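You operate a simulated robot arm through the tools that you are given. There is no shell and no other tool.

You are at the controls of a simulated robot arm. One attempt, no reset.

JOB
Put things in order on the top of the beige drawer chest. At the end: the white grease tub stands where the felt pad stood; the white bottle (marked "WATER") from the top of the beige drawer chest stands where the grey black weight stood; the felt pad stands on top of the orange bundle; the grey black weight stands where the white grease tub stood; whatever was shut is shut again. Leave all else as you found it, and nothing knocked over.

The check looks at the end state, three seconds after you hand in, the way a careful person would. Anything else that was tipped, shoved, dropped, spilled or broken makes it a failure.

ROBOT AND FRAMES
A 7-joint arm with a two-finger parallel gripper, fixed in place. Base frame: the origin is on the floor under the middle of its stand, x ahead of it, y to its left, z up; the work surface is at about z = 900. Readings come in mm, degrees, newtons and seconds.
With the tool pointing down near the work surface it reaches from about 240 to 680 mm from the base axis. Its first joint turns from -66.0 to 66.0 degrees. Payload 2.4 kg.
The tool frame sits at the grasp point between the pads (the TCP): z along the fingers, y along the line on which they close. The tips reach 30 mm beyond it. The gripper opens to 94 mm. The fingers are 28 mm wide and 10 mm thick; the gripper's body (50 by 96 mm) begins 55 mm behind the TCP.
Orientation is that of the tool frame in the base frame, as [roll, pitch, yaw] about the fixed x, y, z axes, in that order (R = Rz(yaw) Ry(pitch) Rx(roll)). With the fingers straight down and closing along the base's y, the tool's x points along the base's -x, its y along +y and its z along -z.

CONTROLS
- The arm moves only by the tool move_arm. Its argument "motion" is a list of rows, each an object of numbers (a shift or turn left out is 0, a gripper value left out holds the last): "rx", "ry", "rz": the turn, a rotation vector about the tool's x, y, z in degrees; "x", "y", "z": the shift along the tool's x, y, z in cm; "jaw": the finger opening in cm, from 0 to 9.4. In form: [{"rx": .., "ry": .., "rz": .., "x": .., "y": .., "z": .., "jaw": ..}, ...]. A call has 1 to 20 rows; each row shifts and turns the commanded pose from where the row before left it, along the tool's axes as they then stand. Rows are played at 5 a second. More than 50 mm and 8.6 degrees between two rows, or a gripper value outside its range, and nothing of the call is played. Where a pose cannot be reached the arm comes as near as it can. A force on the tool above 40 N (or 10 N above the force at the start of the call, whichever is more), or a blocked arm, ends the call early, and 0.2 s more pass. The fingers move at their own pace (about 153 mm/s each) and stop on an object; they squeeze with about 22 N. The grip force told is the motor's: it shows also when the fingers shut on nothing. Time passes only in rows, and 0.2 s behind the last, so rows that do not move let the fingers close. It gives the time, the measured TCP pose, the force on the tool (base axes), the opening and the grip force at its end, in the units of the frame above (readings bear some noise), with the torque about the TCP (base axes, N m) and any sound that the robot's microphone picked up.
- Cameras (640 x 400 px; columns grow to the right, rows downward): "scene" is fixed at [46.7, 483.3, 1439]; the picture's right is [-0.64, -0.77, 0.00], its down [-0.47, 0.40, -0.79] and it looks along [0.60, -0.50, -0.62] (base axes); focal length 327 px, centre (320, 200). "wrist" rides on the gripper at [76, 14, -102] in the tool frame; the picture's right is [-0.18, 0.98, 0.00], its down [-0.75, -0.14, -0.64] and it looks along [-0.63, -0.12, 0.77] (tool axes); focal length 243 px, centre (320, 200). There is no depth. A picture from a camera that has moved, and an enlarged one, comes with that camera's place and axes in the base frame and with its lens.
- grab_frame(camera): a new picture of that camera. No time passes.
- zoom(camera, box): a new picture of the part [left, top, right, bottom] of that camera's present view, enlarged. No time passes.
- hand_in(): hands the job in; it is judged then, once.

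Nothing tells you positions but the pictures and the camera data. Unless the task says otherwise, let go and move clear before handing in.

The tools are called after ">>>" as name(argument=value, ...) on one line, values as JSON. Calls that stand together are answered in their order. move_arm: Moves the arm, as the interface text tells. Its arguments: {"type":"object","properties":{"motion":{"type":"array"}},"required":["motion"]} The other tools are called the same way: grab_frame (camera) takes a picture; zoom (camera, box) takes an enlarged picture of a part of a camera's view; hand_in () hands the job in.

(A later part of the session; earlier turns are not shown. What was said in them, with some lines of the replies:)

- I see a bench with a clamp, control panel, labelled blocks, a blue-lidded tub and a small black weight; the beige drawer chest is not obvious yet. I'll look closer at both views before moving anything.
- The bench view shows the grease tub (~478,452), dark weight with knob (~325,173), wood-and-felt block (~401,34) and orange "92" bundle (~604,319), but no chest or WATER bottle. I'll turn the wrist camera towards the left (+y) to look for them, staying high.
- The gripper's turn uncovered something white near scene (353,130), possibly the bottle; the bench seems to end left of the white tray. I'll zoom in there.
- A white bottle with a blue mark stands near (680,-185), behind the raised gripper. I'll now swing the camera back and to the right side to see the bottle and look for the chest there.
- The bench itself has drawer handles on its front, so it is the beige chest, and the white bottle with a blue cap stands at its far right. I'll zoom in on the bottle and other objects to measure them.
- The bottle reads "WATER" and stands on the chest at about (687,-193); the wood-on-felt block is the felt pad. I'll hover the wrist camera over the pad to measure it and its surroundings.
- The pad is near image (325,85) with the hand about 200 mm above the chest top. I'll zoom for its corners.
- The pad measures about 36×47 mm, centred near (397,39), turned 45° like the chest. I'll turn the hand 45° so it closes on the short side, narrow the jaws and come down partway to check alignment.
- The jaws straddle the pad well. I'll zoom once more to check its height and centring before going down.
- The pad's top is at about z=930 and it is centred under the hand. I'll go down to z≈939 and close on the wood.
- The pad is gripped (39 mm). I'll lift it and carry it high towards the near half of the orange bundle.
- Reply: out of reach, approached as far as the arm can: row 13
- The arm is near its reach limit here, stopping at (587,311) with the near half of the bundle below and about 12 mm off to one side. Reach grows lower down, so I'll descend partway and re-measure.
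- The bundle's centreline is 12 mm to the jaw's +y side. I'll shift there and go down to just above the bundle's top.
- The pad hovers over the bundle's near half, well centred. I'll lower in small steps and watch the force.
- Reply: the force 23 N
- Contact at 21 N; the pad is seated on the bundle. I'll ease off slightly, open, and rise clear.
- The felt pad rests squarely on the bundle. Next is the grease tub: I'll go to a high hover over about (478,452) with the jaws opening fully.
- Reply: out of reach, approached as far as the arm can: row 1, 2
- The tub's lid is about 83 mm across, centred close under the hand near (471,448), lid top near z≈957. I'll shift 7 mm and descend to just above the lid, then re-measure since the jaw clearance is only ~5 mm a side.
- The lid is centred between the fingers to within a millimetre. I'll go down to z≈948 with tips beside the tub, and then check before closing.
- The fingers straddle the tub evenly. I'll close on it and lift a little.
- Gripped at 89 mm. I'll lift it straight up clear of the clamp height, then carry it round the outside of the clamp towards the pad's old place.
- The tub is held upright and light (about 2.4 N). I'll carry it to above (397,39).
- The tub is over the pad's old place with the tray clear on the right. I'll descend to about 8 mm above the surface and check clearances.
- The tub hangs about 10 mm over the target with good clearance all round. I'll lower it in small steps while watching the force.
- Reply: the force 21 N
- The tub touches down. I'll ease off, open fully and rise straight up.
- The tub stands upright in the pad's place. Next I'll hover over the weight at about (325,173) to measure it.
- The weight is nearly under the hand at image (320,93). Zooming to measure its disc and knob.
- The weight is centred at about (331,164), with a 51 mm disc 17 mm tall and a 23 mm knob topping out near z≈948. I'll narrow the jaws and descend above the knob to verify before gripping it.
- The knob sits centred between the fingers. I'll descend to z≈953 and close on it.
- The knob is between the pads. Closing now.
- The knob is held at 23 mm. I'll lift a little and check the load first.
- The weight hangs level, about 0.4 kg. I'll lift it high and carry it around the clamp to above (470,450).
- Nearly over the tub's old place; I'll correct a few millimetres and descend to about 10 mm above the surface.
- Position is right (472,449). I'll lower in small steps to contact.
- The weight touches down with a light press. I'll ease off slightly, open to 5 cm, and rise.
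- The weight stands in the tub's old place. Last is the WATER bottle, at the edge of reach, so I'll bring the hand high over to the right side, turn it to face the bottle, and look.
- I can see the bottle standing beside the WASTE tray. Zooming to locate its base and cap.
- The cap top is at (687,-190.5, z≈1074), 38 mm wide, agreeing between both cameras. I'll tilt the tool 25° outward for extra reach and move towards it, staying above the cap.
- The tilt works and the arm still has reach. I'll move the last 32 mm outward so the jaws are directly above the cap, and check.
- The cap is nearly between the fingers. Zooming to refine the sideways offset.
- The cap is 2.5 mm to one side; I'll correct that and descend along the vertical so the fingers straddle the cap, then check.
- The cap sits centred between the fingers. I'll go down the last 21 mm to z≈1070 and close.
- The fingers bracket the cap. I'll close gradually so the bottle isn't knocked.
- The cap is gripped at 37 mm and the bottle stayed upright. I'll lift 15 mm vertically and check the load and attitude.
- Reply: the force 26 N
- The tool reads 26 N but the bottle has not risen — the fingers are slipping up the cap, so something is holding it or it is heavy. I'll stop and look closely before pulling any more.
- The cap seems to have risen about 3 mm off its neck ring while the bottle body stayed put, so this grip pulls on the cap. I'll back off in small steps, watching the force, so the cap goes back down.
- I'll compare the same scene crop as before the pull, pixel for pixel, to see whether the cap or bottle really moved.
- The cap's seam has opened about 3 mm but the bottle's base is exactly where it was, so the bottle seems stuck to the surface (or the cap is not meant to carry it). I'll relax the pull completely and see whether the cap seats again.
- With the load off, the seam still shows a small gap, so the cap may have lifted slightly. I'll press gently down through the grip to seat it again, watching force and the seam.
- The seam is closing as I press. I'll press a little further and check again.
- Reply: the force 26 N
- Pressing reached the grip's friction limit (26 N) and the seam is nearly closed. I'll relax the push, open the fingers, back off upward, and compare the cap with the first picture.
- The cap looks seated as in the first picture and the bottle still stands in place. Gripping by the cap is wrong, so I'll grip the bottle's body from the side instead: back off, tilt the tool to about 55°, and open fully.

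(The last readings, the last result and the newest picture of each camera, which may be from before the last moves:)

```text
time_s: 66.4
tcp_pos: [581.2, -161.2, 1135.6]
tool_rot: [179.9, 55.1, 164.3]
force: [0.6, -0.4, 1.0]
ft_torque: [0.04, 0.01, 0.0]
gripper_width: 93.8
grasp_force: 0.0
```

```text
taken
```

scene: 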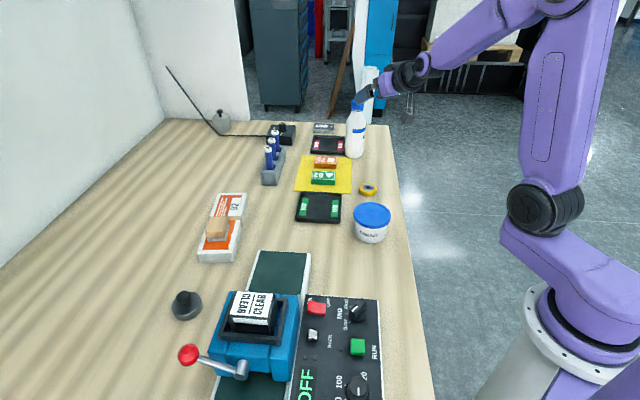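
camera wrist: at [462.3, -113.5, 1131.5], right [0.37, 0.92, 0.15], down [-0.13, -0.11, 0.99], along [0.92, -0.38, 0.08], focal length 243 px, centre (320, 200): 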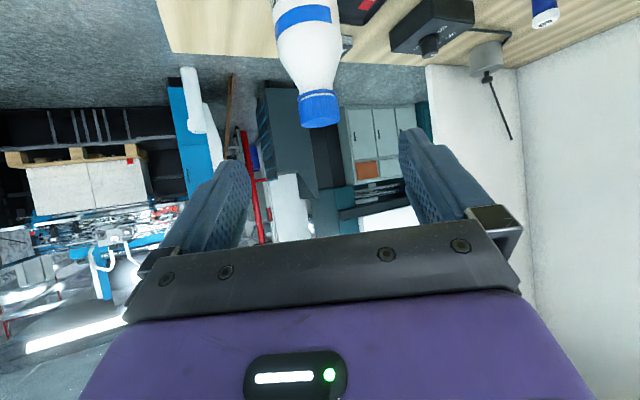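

Tilted to 55° with the bottle straight ahead. I'll lower the hand to the start of a diagonal approach that will bring the open fingers around the bottle's body.

>>> move_arm(motion=[{"x": 2.43, "z": 2.84}, {"x": 2.43, "z": 2.84}, {"x": 2.43, "z": 2.84}, {}])

>>> grab_frame(camera="wrist")

>>> zoom(camera="scene", box=[300, 60, 450, 190])

```text
time_s: 67.4
tcp_pos: [606.9, -168.8, 1025.2]
tool_rot: [180.0, 55.0, 164.3]
force: [0.0, 0.0, 0.0]
ft_torque: [0.01, 0.01, -0.02]
gripper_width: 94.2
grasp_force: 0.0
```

```text
taken
camera wrist: at [487.6, -121.3, 1022.5], right [0.37, 0.92, 0.15], down [-0.13, -0.11, 0.99], along [0.92, -0.38, 0.08], focal length 243 px, centre (320, 200)
```

wrist: 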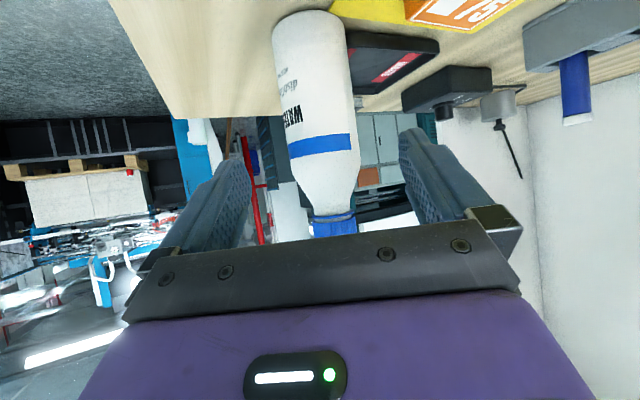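

```text
3.08 times, centred on (375, 125) of scene
camera zoom: at [46.7, 483.3, 1439.0], right [-0.64, -0.77, 0.0], down [-0.47, 0.4, -0.79], along [0.6, -0.5, -0.62], focal length 1006 px, centre (151, 431)
```

zoom: 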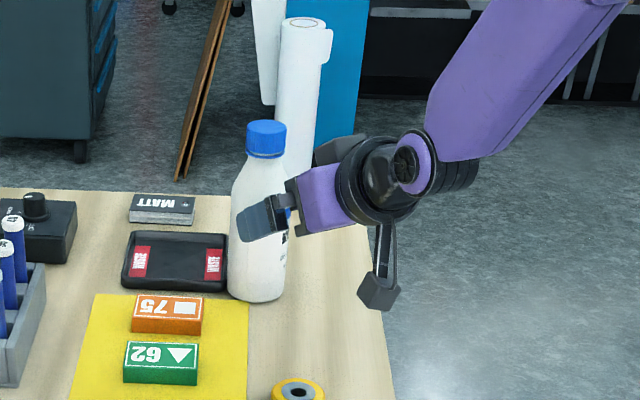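

The bottle body is centred to within 2 mm between the open fingers. I'll advance two thirds of the way along the tool axis and check.

>>> move_arm(motion=[{"y": -0.2, "z": 2}, {"z": 2.2}, {"z": 2.2}, {}])

>>> grab_frame(camera="wrist")

>>> zoom(camera="scene", box=[300, 60, 450, 190])

```text
time_s: 68.4
tcp_pos: [656.9, -185.8, 990.7]
tool_rot: [180.0, 55.0, 164.2]
force: [-0.8, -0.5, 0.5]
ft_torque: [-0.01, -0.02, 0.0]
gripper_width: 94.0
grasp_force: 0.0
```

```text
taken
camera wrist: at [538.2, -138.5, 986.8], right [0.37, 0.92, 0.15], down [-0.13, -0.11, 0.99], along [0.92, -0.38, 0.08], focal length 243 px, centre (320, 200)
```

wrist: 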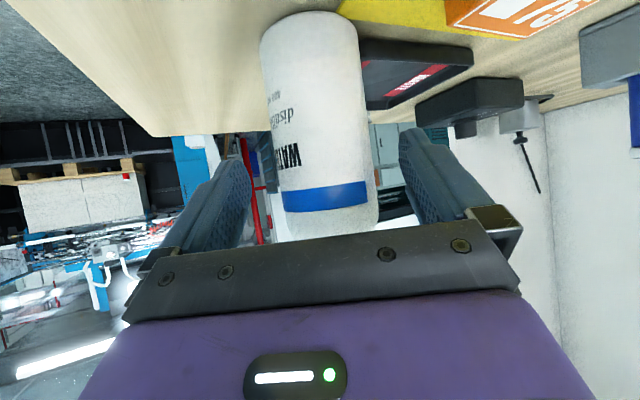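

```text
3.08 times, centred on (375, 125) of scene
camera zoom: at [46.7, 483.3, 1439.0], right [-0.64, -0.77, 0.0], down [-0.47, 0.4, -0.79], along [0.6, -0.5, -0.62], focal length 1006 px, centre (151, 431)
```

zoom: 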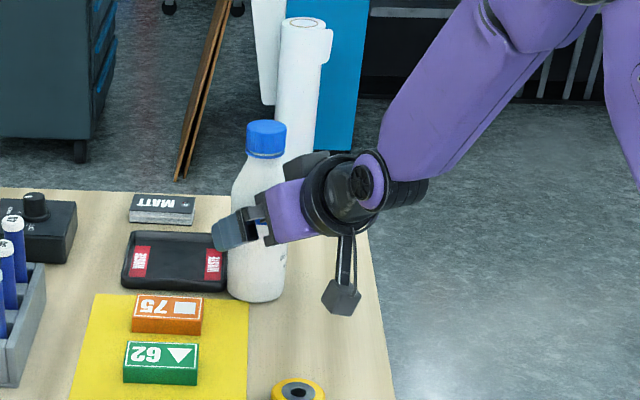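

Still centred, and the tray and cap have room. I'll advance the remaining 36 mm so the bottle's axis is at the grasp point.

>>> move_arm(motion=[{"y": 0.1, "z": 1.2}, {"z": 1.2}, {"z": 1.2}, {}])

>>> grab_frame(camera="wrist")

>>> zoom(camera="scene", box=[310, 80, 410, 170])

```text
time_s: 69.4
tcp_pos: [686.5, -192.3, 968.4]
tool_rot: [180.0, 55.0, 164.3]
force: [-0.4, 0.5, -0.4]
ft_torque: [0.01, 0.0, 0.01]
gripper_width: 93.8
grasp_force: 0.2
```

```text
taken
camera wrist: at [566.9, -144.6, 965.0], right [0.37, 0.92, 0.15], down [-0.13, -0.11, 0.99], along [0.92, -0.38, 0.08], focal length 243 px, centre (320, 200)
```

wrist: 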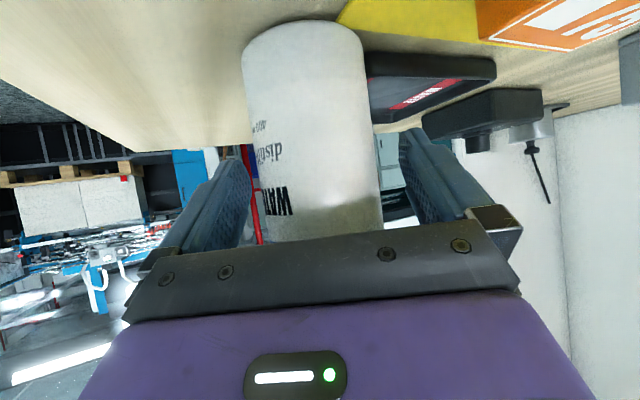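

```text
4.44 times, centred on (360, 125) of scene
camera zoom: at [46.7, 483.3, 1439.0], right [-0.64, -0.77, 0.0], down [-0.47, 0.4, -0.79], along [0.6, -0.5, -0.62], focal length 1453 px, centre (142, 533)
```

zoom: 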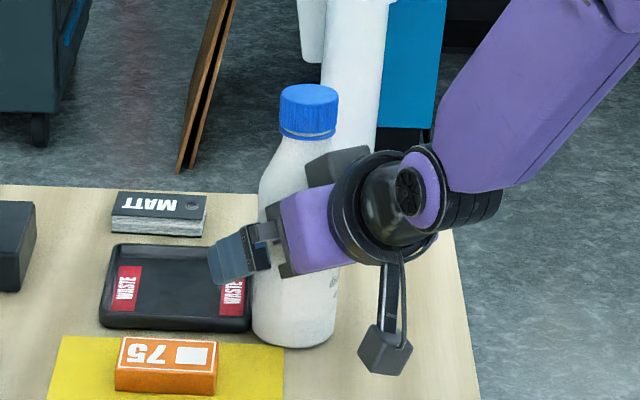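

The bottle's body is between the pads. I'll close gradually.

>>> move_arm(motion=[{"jaw": 8.0}, {"jaw": 7.2}, {"jaw": 6.8}, {"jaw": 6.5}, {"jaw": 6.3}, {"jaw": 6.1}, {"jaw": 5.9}, {"jaw": 5.6}, {"jaw": 5.0}, {"jaw": 0}, {}, {}])

>>> grab_frame(camera="wrist")

>>> zoom(camera="scene", box=[310, 80, 410, 170])

```text
time_s: 72.0
tcp_pos: [684.8, -192.5, 968.9]
tool_rot: [179.9, 55.1, 164.2]
force: [0.1, 0.0, -0.3]
ft_torque: [0.03, 0.01, 0.02]
gripper_width: 62.6
grasp_force: 22.0
```

```text
taken
camera wrist: at [566.9, -144.5, 965.2], right [0.37, 0.92, 0.15], down [-0.13, -0.11, 0.99], along [0.92, -0.38, 0.08], focal length 243 px, centre (320, 200)
```

wrist: 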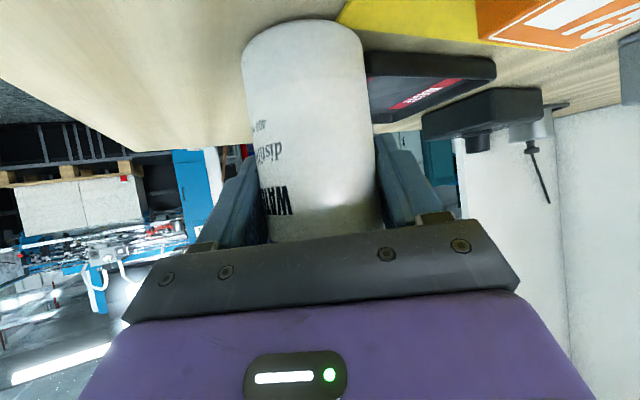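

```text
4.44 times, centred on (360, 125) of scene
camera zoom: at [46.7, 483.3, 1439.0], right [-0.64, -0.77, 0.0], down [-0.47, 0.4, -0.79], along [0.6, -0.5, -0.62], focal length 1453 px, centre (142, 533)
```

zoom: 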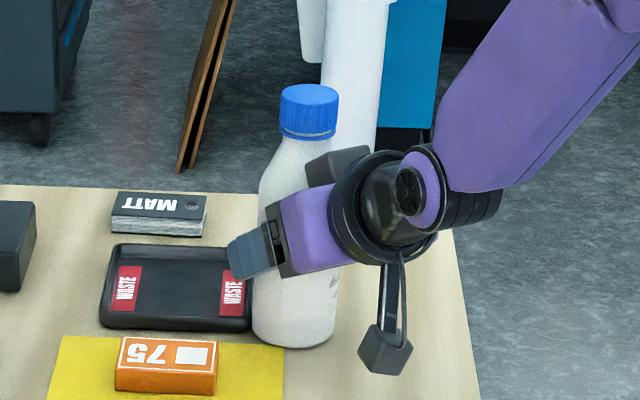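

Gripped at 62.6 mm. I'll try a tiny 2 mm vertical lift and read the force.

>>> move_arm(motion=[{"x": -0.08, "z": -0.06}, {"x": -0.08, "z": -0.06}, {}])

>>> zoom(camera="scene", box=[310, 80, 410, 170])

```text
time_s: 72.8
tcp_pos: [686.4, -191.9, 970.8]
tool_rot: [180.0, 54.9, 164.3]
force: [0.4, 0.6, 0.0]
ft_torque: [-0.02, 0.01, -0.04]
gripper_width: 62.8
grasp_force: 22.1
```

```text
4.44 times, centred on (360, 125) of scene
camera zoom: at [46.8, 483.2, 1439.0], right [-0.64, -0.77, 0.0], down [-0.47, 0.4, -0.79], along [0.6, -0.5, -0.62], focal length 1453 px, centre (142, 533)
```

zoom: 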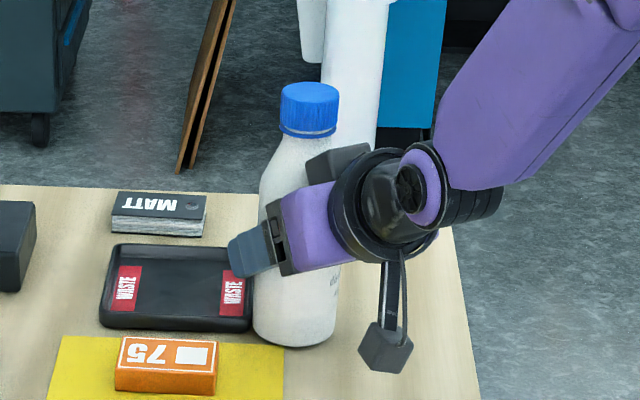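

>>> move_arm(motion=[{"x": -0.08, "z": -0.06}, {"x": -0.08, "z": -0.06}, {}])

>>> zoom(camera="scene", box=[310, 80, 410, 170])

>>> grab_frame(camera="wrist")

```text
time_s: 73.6
tcp_pos: [686.6, -193.0, 972.8]
tool_rot: [-180.0, 55.1, 164.3]
force: [-0.2, 0.6, -5.5]
ft_torque: [0.01, 0.05, -0.01]
gripper_width: 62.6
grasp_force: 22.3
```

```text
4.44 times, centred on (360, 125) of scene
camera zoom: at [46.8, 483.2, 1439.0], right [-0.64, -0.77, 0.0], down [-0.47, 0.4, -0.79], along [0.6, -0.5, -0.62], focal length 1453 px, centre (142, 533)
```

zoom: 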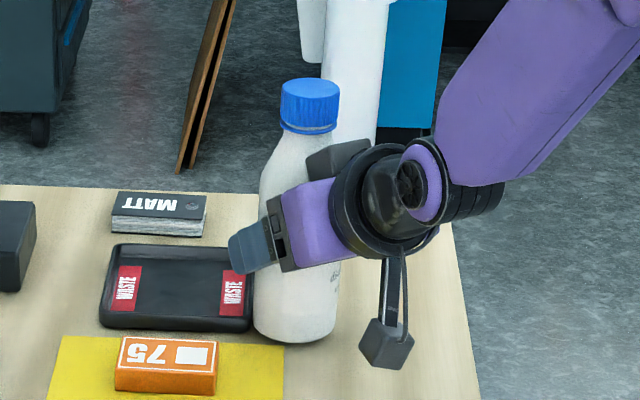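

```text
taken
camera wrist: at [566.8, -144.9, 969.4], right [0.37, 0.92, 0.15], down [-0.13, -0.11, 0.99], along [0.92, -0.38, 0.08], focal length 243 px, centre (320, 200)
```

wrist: 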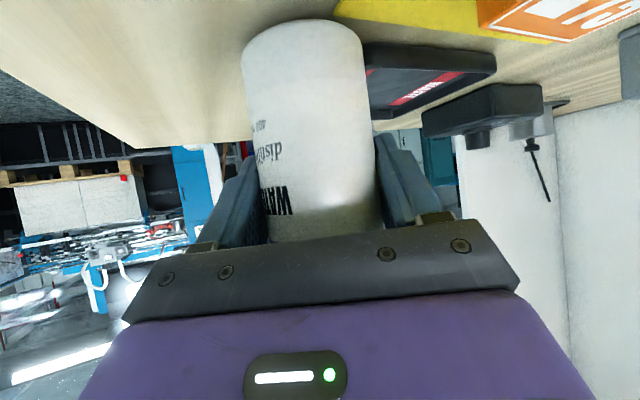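

The bottle now lifts freely at about 5.5 N, base just off the surface. I'll raise it straight up to travel height and check that it hangs upright with the cap seated.

>>> move_arm(motion=[{"x": -0.8, "z": -0.56}, {"x": -1.64, "z": -1.15}, {"x": -2.6, "z": -1.82}, {"x": -2.6, "z": -1.82}, {"x": -2.6, "z": -1.82}, {}])

>>> grab_frame(camera="scene")

>>> zoom(camera="scene", box=[310, 30, 410, 170])

```text
time_s: 75.0
tcp_pos: [685.9, -191.8, 1095.1]
tool_rot: [179.9, 54.9, 164.4]
force: [-0.9, -0.3, -5.9]
ft_torque: [0.0, -0.01, -0.01]
gripper_width: 62.8
grasp_force: 22.0
```

```text
taken
```

scene: 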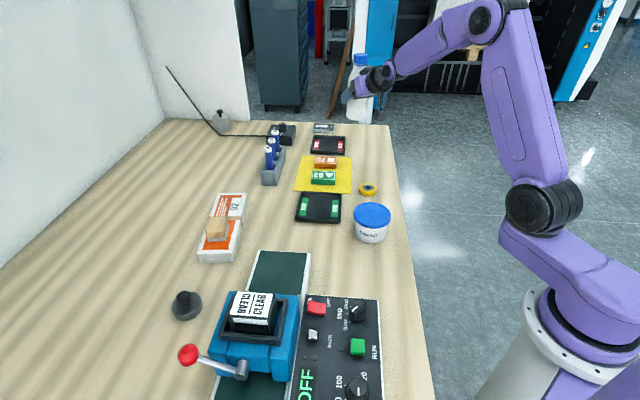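

```text
2.86 times, centred on (360, 100) of scene
camera zoom: at [46.8, 483.2, 1439.0], right [-0.64, -0.77, 0.0], down [-0.47, 0.4, -0.79], along [0.6, -0.5, -0.62], focal length 934 px, centre (206, 486)
```

zoom: 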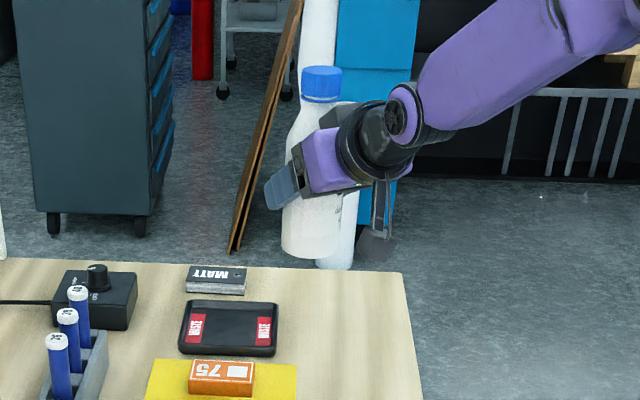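

The bottle is held upright at travel height and its old spot is clear. I'll carry it inward, passing high over the other things, to about (430,60).

>>> move_arm(motion=[{"x": 2.01, "z": -2.87, "y": 1.93}, {"x": 2.01, "z": -2.87, "y": 1.93}, {"x": 2.01, "z": -2.87, "y": 1.93}, {"x": 2.01, "z": -2.87, "y": 1.93}, {"x": 2.01, "z": -2.87, "y": 1.93}, {"x": 2.01, "z": -2.87, "y": 1.93}, {"x": 2.01, "z": -2.87, "y": 1.93}, {"x": 2.01, "z": -2.87, "y": 1.93}, {"x": 2.01, "z": -2.87, "y": 1.93}, {}])

>>> grab_frame(camera="scene")

>>> grab_frame(camera="wrist")

```text
time_s: 77.2
tcp_pos: [431.7, 58.3, 1097.1]
tool_rot: [179.9, 55.0, 164.3]
force: [0.7, 1.1, -5.1]
ft_torque: [0.03, 0.04, -0.03]
gripper_width: 62.7
grasp_force: 22.0
```

```text
taken
```

scene: 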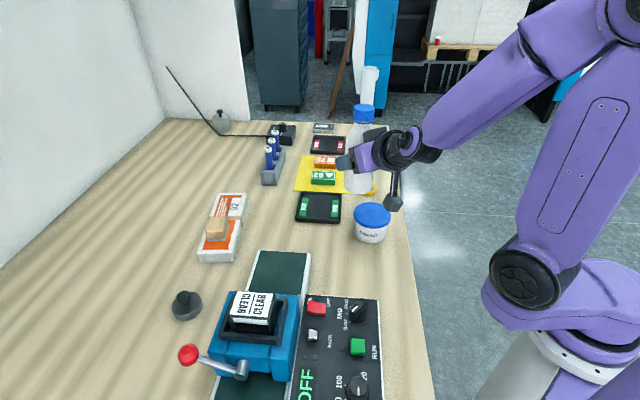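

```text
taken
camera wrist: at [311.7, 106.7, 1092.8], right [0.37, 0.92, 0.15], down [-0.13, -0.11, 0.99], along [0.92, -0.38, 0.08], focal length 243 px, centre (320, 200)
```

wrist: 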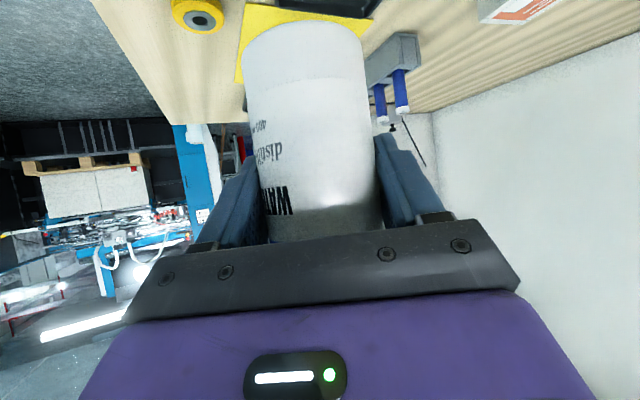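

The bottle is upright and steady. I'll turn it 8° about the vertical and carry it to above the weight's old place at (330,166), keeping height.

>>> move_arm(motion=[{"rx": -3.28, "rz": -2.3}, {"rx": -3.27, "rz": -2.29}, {"x": 1.65, "z": -2.36, "y": 2.33}, {"x": 1.65, "z": -2.36, "y": 2.33}, {}])

>>> grab_frame(camera="scene")

```text
time_s: 78.4
tcp_pos: [412.3, 80.5, 1097.6]
tool_rot: [179.9, 55.0, 172.3]
force: [0.2, -0.3, -4.2]
ft_torque: [-0.02, 0.0, -0.03]
gripper_width: 62.6
grasp_force: 21.9
out of reach, approached as far as the arm can: row 3, 4
```

```text
taken
```

scene: 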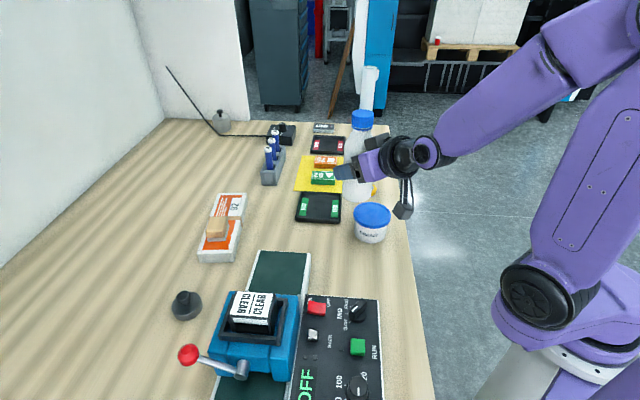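

The arm can't fold in further with the hand pointing this way, so I'll back off slightly and turn the hand about the vertical so that the wrist comes from the right side instead, keeping the bottle upright over clear space.

>>> move_arm(motion=[{"x": -1.65, "z": 2.36, "y": -2.33}, {"rx": -6.55, "rz": -4.59}, {"rx": -6.55, "rz": -4.59}, {"rx": -6.55, "rz": -4.59}, {"rx": -6.55, "rz": -4.59}, {}])

>>> grab_frame(camera="scene")

>>> grab_frame(camera="wrist")

```text
time_s: 79.8
tcp_pos: [436.4, 52.2, 1098.6]
tool_rot: [-180.0, 55.0, -155.7]
force: [0.0, 0.2, -5.1]
ft_torque: [-0.02, 0.03, 0.02]
gripper_width: 62.4
grasp_force: 22.1
```

```text
taken
```

scene: 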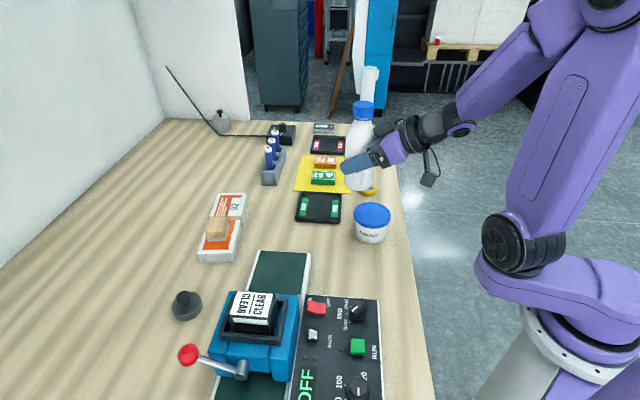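

```text
taken
camera wrist: at [313.9, 12.7, 1095.4], right [-0.31, 0.94, 0.15], down [-0.03, -0.17, 0.99], along [0.95, 0.3, 0.08], focal length 243 px, centre (320, 200)
```

wrist: 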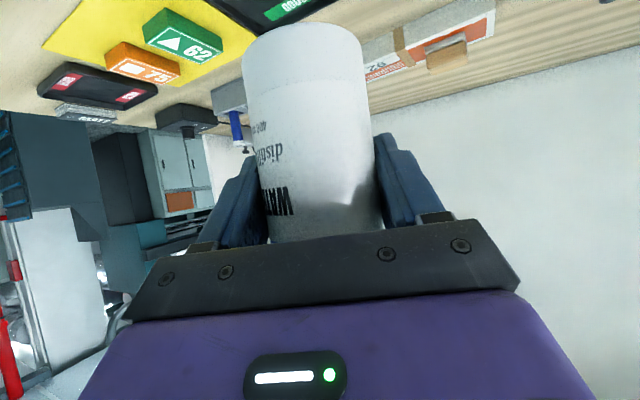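

The turn works with the orientation held. I'll continue turning about the vertical towards 80°.

>>> move_arm(motion=[{"rx": -6.55, "rz": -4.59}, {"rx": -6.55, "rz": -4.59}, {"rx": -6.55, "rz": -4.59}, {"rx": -6.55, "rz": -4.59}, {"rx": -6.55, "rz": -4.59}, {"rx": -6.55, "rz": -4.59}, {"rx": -6.55, "rz": -4.59}, {}])

>>> grab_frame(camera="scene")

>>> grab_frame(camera="wrist")

```text
time_s: 81.6
tcp_pos: [436.2, 52.6, 1098.9]
tool_rot: [180.0, 55.0, -99.5]
force: [-0.1, 0.2, -4.2]
ft_torque: [0.01, 0.05, 0.0]
gripper_width: 62.4
grasp_force: 21.7
```

```text
taken
```

scene: 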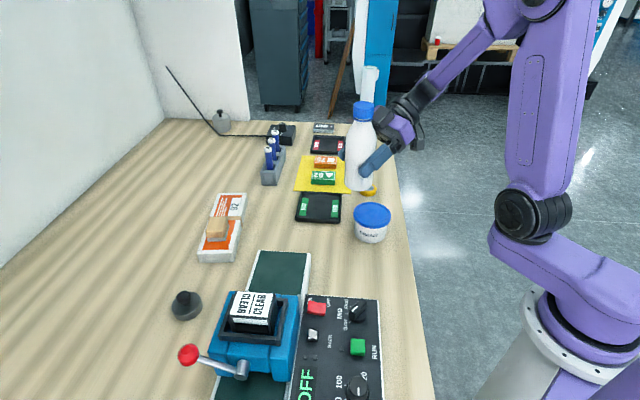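

```text
taken
camera wrist: at [400.0, -71.0, 1095.5], right [-0.95, 0.27, 0.15], down [0.12, -0.12, 0.99], along [0.28, 0.96, 0.08], focal length 243 px, centre (320, 200)
```

wrist: 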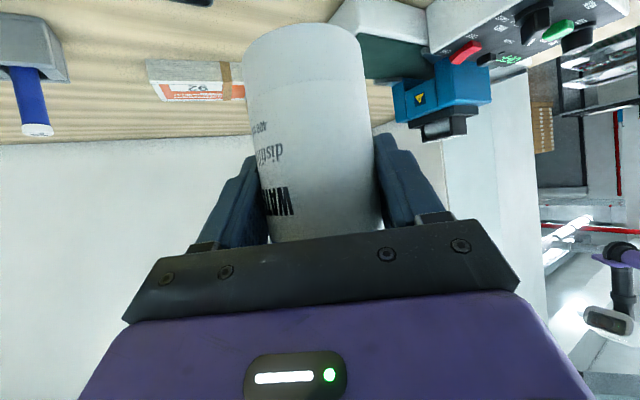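

Hand azimuth is now about 80° with the bottle upright. I'll translate towards (330,166) at this height.

>>> move_arm(motion=[{"x": -1.35, "z": 1.93, "y": 3.09}, {"x": -1.35, "z": 1.93, "y": 3.09}, {"x": -1.35, "z": 1.93, "y": 3.09}, {"x": -1.36, "z": 1.94, "y": 3.07}, {}])

>>> grab_frame(camera="scene")

>>> grab_frame(camera="wrist")

```text
time_s: 82.8
tcp_pos: [330.8, 166.6, 1095.6]
tool_rot: [179.9, 54.9, -99.6]
force: [0.1, -0.3, -4.6]
ft_torque: [-0.01, -0.04, -0.01]
gripper_width: 62.1
grasp_force: 22.2
```

```text
taken
```

scene: 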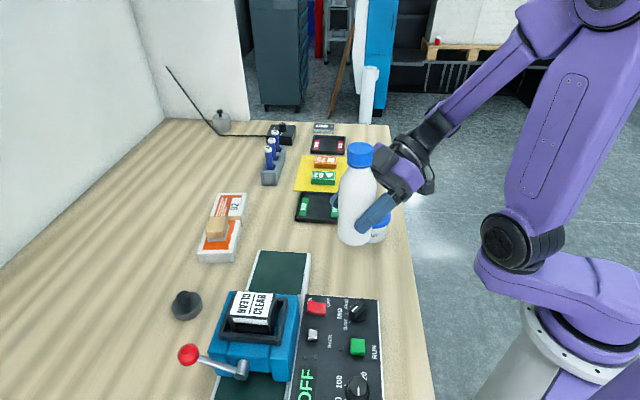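

```text
taken
camera wrist: at [294.8, 43.6, 1092.9], right [-0.95, 0.27, 0.15], down [0.12, -0.12, 0.99], along [0.28, 0.96, 0.08], focal length 243 px, centre (320, 200)
```

wrist: 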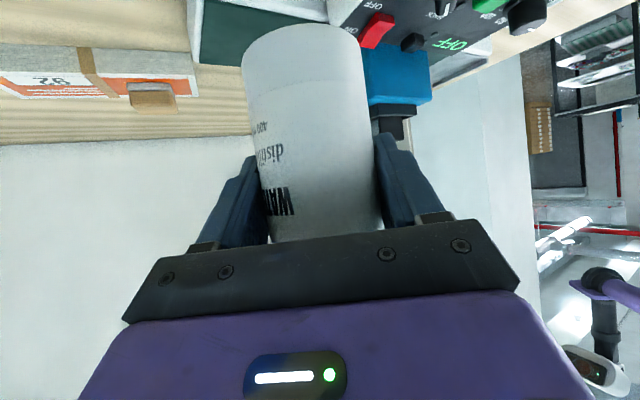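

The bottle is directly above the target. I'll lower it 90 mm and check clearances to the panel and tub.

>>> move_arm(motion=[{"x": 2.46, "z": 1.72}, {"x": 2.46, "z": 1.72}, {"x": 2.46, "z": 1.72}, {}])

>>> zoom(camera="scene", box=[270, 130, 470, 330])

>>> grab_frame(camera="wrist")

```text
time_s: 83.8
tcp_pos: [331.6, 168.6, 1009.0]
tool_rot: [-179.9, 54.9, -99.6]
force: [-0.5, 0.0, -4.3]
ft_torque: [-0.03, -0.02, 0.02]
gripper_width: 62.3
grasp_force: 22.0
```

```text
2.00 times, centred on (370, 230) of scene
camera zoom: at [46.7, 483.3, 1439.0], right [-0.64, -0.77, 0.0], down [-0.47, 0.4, -0.79], along [0.6, -0.5, -0.62], focal length 654 px, centre (220, 140)
```

zoom: 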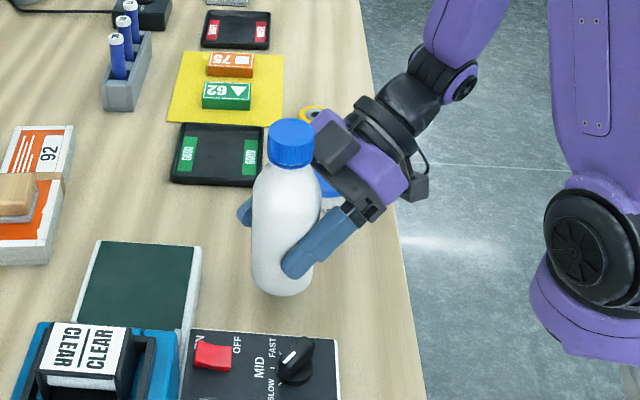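

```text
taken
camera wrist: at [295.5, 44.2, 1005.2], right [-0.95, 0.27, 0.15], down [0.12, -0.12, 0.99], along [0.28, 0.96, 0.08], focal length 243 px, centre (320, 200)
```

wrist: 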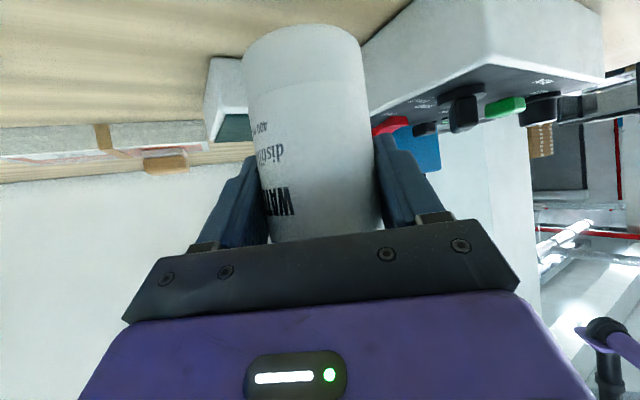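

Clearances are good — the panel edge and the tub are well away. I'll correct 1–2 mm and lower to about 5 mm above the surface.

>>> move_arm(motion=[{"x": 0.1, "y": 0.09, "z": -0.14}, {"x": 1.3, "z": 0.91}, {"x": 1.3, "z": 0.91}, {}])

>>> zoom(camera="scene", box=[300, 190, 420, 320])

>>> grab_frame(camera="wrist")

```text
time_s: 84.8
tcp_pos: [330.4, 163.8, 977.9]
tool_rot: [-179.9, 55.0, -99.7]
force: [0.2, 0.6, -3.7]
ft_torque: [0.02, 0.01, -0.03]
gripper_width: 62.4
grasp_force: 22.5
```

```text
3.08 times, centred on (360, 255) of scene
camera zoom: at [46.7, 483.3, 1439.0], right [-0.64, -0.77, 0.0], down [-0.47, 0.4, -0.79], along [0.6, -0.5, -0.62], focal length 1006 px, centre (197, 31)
```

zoom: 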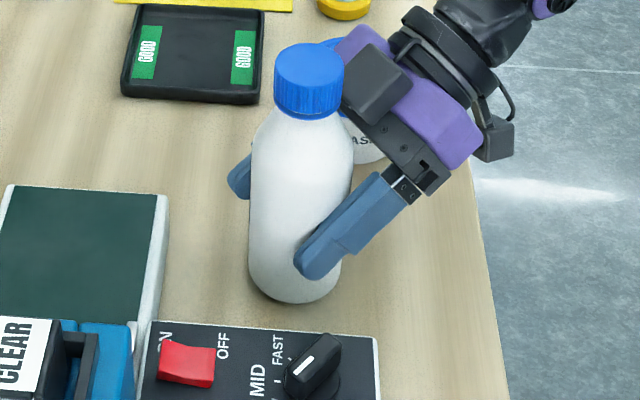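

```text
taken
camera wrist: at [293.3, 41.3, 973.2], right [-0.95, 0.27, 0.15], down [0.12, -0.12, 0.99], along [0.28, 0.96, 0.08], focal length 243 px, centre (320, 200)
```

wrist: 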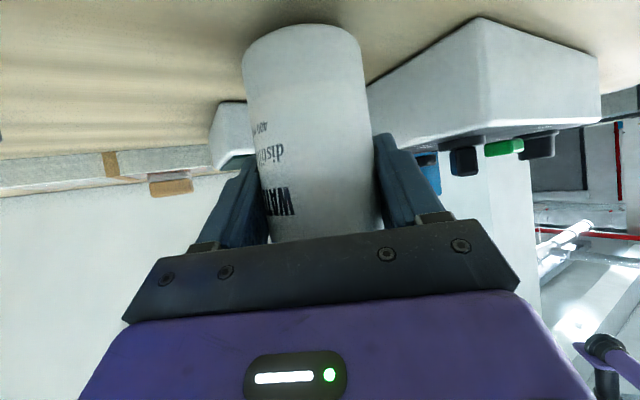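

About 8 mm to go. I'll fine-adjust and lower in small steps to contact.

>>> move_arm(motion=[{"x": -0.1, "z": 0.14}, {"x": 0.25, "z": 0.17}, {"x": 0.16, "z": 0.11}, {}])

```text
time_s: 85.8
tcp_pos: [330.3, 166.8, 972.1]
tool_rot: [-180.0, 54.9, -99.6]
force: [0.9, -0.1, -4.7]
ft_torque: [-0.02, 0.03, -0.01]
gripper_width: 62.2
grasp_force: 21.5
```

>>> move_arm(motion=[{"x": 0.12, "z": 0.09}, {"x": 0.08, "z": 0.06}, {}])

```text
time_s: 86.6
tcp_pos: [330.4, 166.5, 968.0]
tool_rot: [179.9, 55.0, -99.8]
force: [-0.2, -0.3, -4.9]
ft_torque: [0.0, 0.02, 0.03]
gripper_width: 62.2
grasp_force: 22.1
```

>>> move_arm(motion=[{"x": 0.08, "z": 0.06}, {"x": 0.08, "z": 0.06}, {}])

>>> zoom(camera="scene", box=[300, 190, 420, 320])

```text
time_s: 87.4
tcp_pos: [328.5, 166.5, 969.0]
tool_rot: [-179.9, 55.1, -99.7]
force: [-2.8, -3.5, 10.5]
ft_torque: [0.07, 0.11, 0.04]
gripper_width: 62.1
grasp_force: 22.2
```

```text
3.08 times, centred on (360, 255) of scene
camera zoom: at [46.5, 483.1, 1439.1], right [-0.64, -0.77, 0.0], down [-0.47, 0.4, -0.79], along [0.6, -0.5, -0.62], focal length 1006 px, centre (197, 31)
```

zoom: 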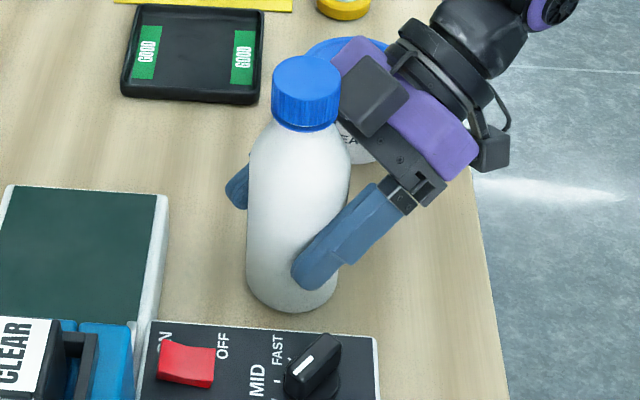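

The bottle has touched down (about 10 N). I'll ease off, then open the fingers gradually.

>>> move_arm(motion=[{"x": -0.06, "z": -0.04}, {}, {"jaw": 6.4}, {"jaw": 6.6}, {"jaw": 6.9}, {"jaw": 7.3}, {"jaw": 8.0}, {"jaw": 9.0}, {"jaw": 9.4}, {}])

>>> zoom(camera="scene", box=[300, 190, 420, 320])

>>> grab_frame(camera="wrist")

```text
time_s: 89.6
tcp_pos: [330.4, 166.0, 968.7]
tool_rot: [-179.9, 54.9, -99.7]
force: [0.4, -0.1, 0.5]
ft_torque: [-0.02, -0.02, -0.04]
gripper_width: 94.1
grasp_force: 0.1
```

```text
3.08 times, centred on (360, 255) of scene
camera zoom: at [46.7, 483.3, 1439.0], right [-0.64, -0.77, 0.0], down [-0.47, 0.4, -0.79], along [0.6, -0.5, -0.62], focal length 1006 px, centre (197, 31)
```

zoom: 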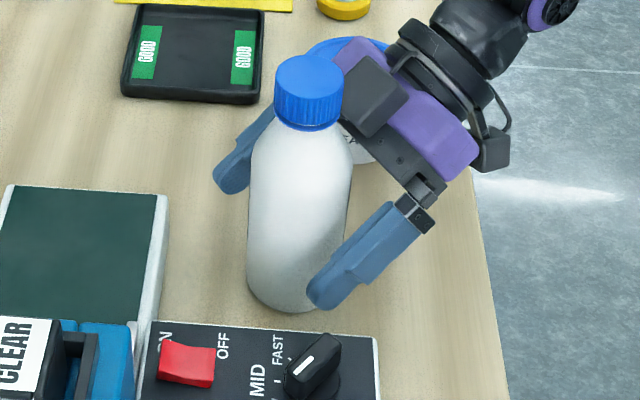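

```text
taken
camera wrist: at [293.1, 43.1, 964.6], right [-0.95, 0.27, 0.15], down [0.12, -0.12, 0.99], along [0.28, 0.96, 0.08], focal length 243 px, centre (320, 200)
```

wrist: 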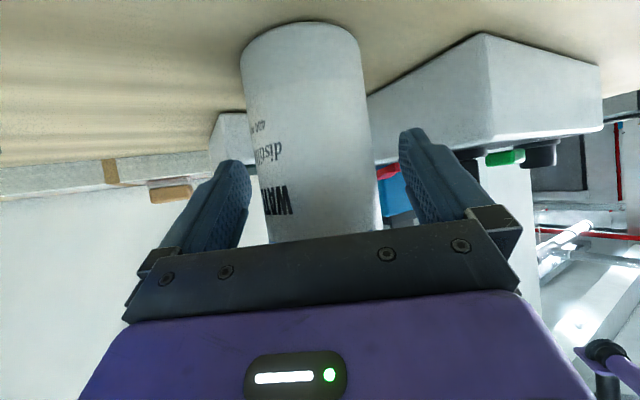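

The bottle stands upright on its own. I'll retreat along the same line the fingers came in on, then rise.

>>> move_arm(motion=[{"z": -1.5}, {"z": -2.5}, {"z": -3}, {"z": -3}, {"x": -2.46, "z": -1.72}, {"x": -2.46, "z": -1.72}, {"x": -2.46, "z": -1.72}, {}])

>>> grab_frame(camera="scene")

>>> zoom(camera="scene", box=[300, 190, 420, 320])

```text
time_s: 91.4
tcp_pos: [314.5, 84.6, 1116.1]
tool_rot: [-180.0, 55.0, -99.9]
force: [0.6, 1.1, 0.0]
ft_torque: [0.01, -0.01, 0.0]
gripper_width: 93.8
grasp_force: 0.0
```

```text
taken
```

scene: 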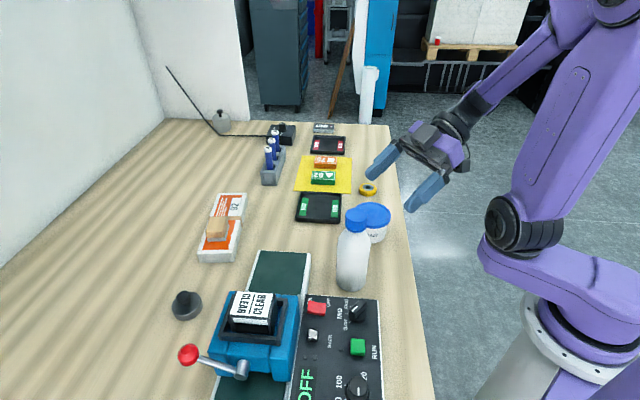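

```text
3.08 times, centred on (360, 255) of scene
camera zoom: at [46.7, 483.3, 1439.0], right [-0.64, -0.77, 0.0], down [-0.47, 0.4, -0.79], along [0.6, -0.5, -0.62], focal length 1006 px, centre (197, 31)
```

zoom: 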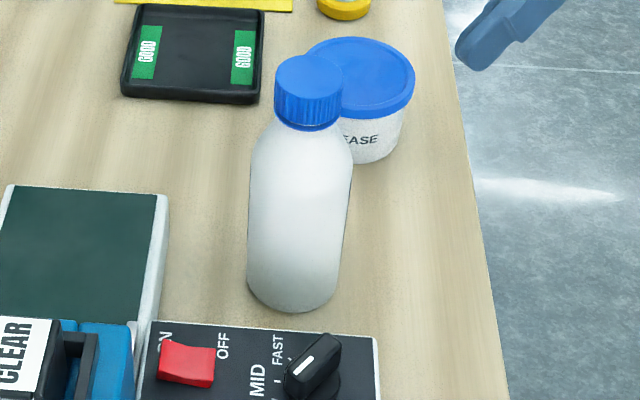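

The bottle stands where the weight was. I'll inspect the cap closely to be sure it is shut, and look over everything else.

>>> zoom(camera="scene", box=[335, 195, 385, 240])

>>> zoom(camera="scene", box=[190, 100, 420, 250])

>>> zoom(camera="scene", box=[140, 220, 440, 400])

```text
8.89 times, centred on (360, 218) of scene
camera zoom: at [46.7, 483.3, 1439.0], right [-0.64, -0.77, 0.0], down [-0.47, 0.4, -0.79], along [0.6, -0.5, -0.62], focal length 2905 px, centre (-36, 44)
```

zoom: 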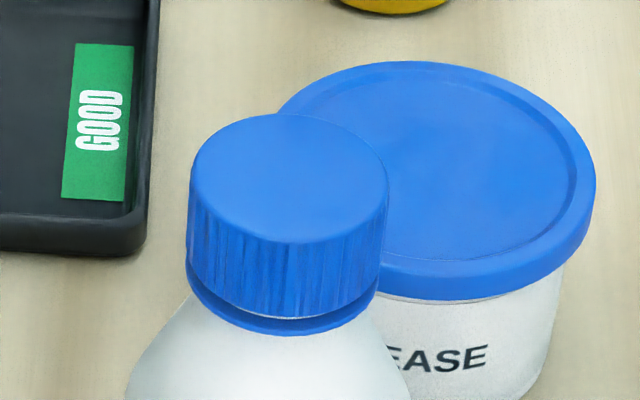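

```text
2.67 times, centred on (305, 175) of scene
camera zoom: at [46.7, 483.3, 1439.0], right [-0.64, -0.77, 0.0], down [-0.47, 0.4, -0.79], along [0.6, -0.5, -0.62], focal length 872 px, centre (360, 267)
```

zoom: 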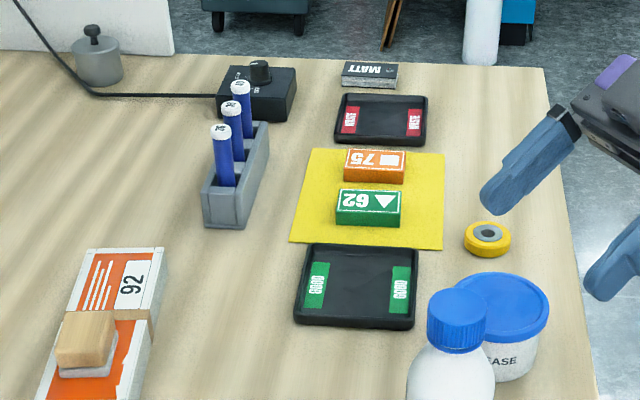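

```text
2.13 times, centred on (290, 310) of scene
camera zoom: at [46.7, 483.3, 1439.0], right [-0.64, -0.77, 0.0], down [-0.47, 0.4, -0.79], along [0.6, -0.5, -0.62], focal length 697 px, centre (384, -35)
```

zoom: 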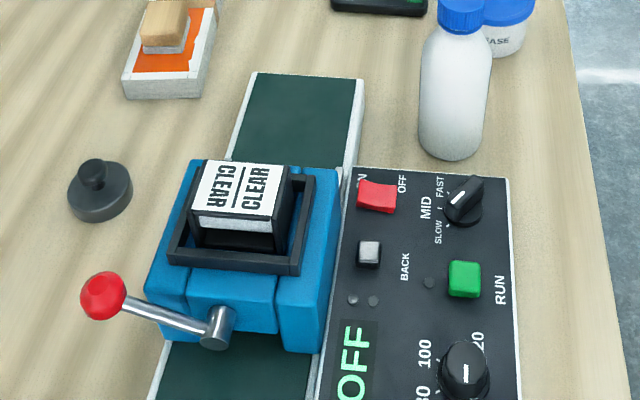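

Everything matches: pad on the bundle, tub in the pad's place, weight in the tub's place, and the bottle upright with its cap seated; nothing else has moved. I'll raise the arm well clear before handing in.

>>> move_arm(motion=[{"x": -2.46, "z": -1.72}, {"x": -2.46, "z": -1.72}, {"x": -2.46, "z": -1.72}, {}, {}])

>>> grab_frame(camera="scene")

>>> zoom(camera="scene", box=[150, 170, 420, 340])

```text
time_s: 92.6
tcp_pos: [315.7, 85.6, 1206.1]
tool_rot: [180.0, 55.1, -99.6]
force: [0.8, -1.2, -0.1]
ft_torque: [0.0, 0.02, 0.01]
gripper_width: 94.1
grasp_force: 0.1
```

```text
taken
```

scene: 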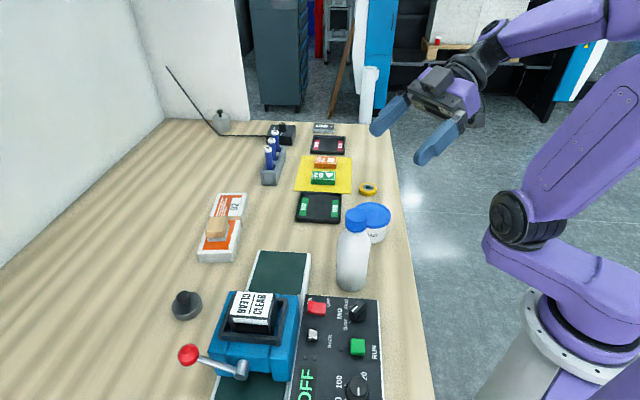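

```text
2.35 times, centred on (285, 255) of scene
camera zoom: at [46.7, 483.3, 1439.0], right [-0.64, -0.77, 0.0], down [-0.47, 0.4, -0.79], along [0.6, -0.5, -0.62], focal length 769 px, centre (402, 71)
```

zoom: 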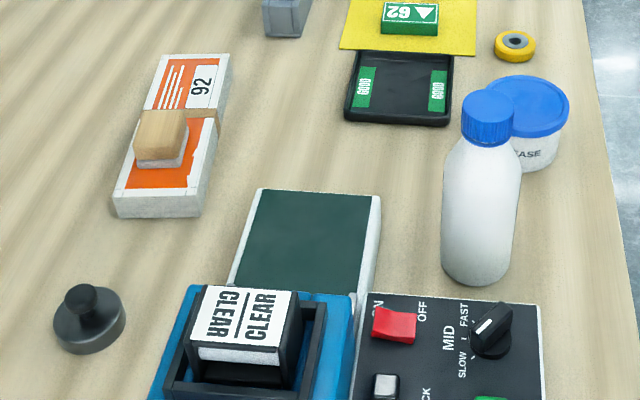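

All four things stand where they should, upright and steady, and the arm is open, empty and clear. Handing in.

>>> hand_in()

```text
The job is handed in.
```

The job is handed in, with all four things in their new places on the chest top. In the last pictures everything stood upright and nothing else on the chest looked moved.

| Thing | Where it stands now |
|---|---|
| Felt pad | On top of the orange bundle, on the half nearest the clamp |
| White grease tub | Where the felt pad stood, within about 2 mm |
| Grey black weight | Where the grease tub stood, within about 4 mm |
| White "WATER" bottle | Where the weight stood, within about 4 mm |

**Bottle cap:** I first tried to lift the bottle by its cap. The cap rose a few millimetres at 26 N while the bottle stayed put. I pressed the cap back down, and its height then matched the first picture. After that I lifted the bottle by its body instead. I judged the cap shut only from the pictures.

**Drawers:** I opened no drawers or anything else. The arm was open, empty and raised clear before I handed in.
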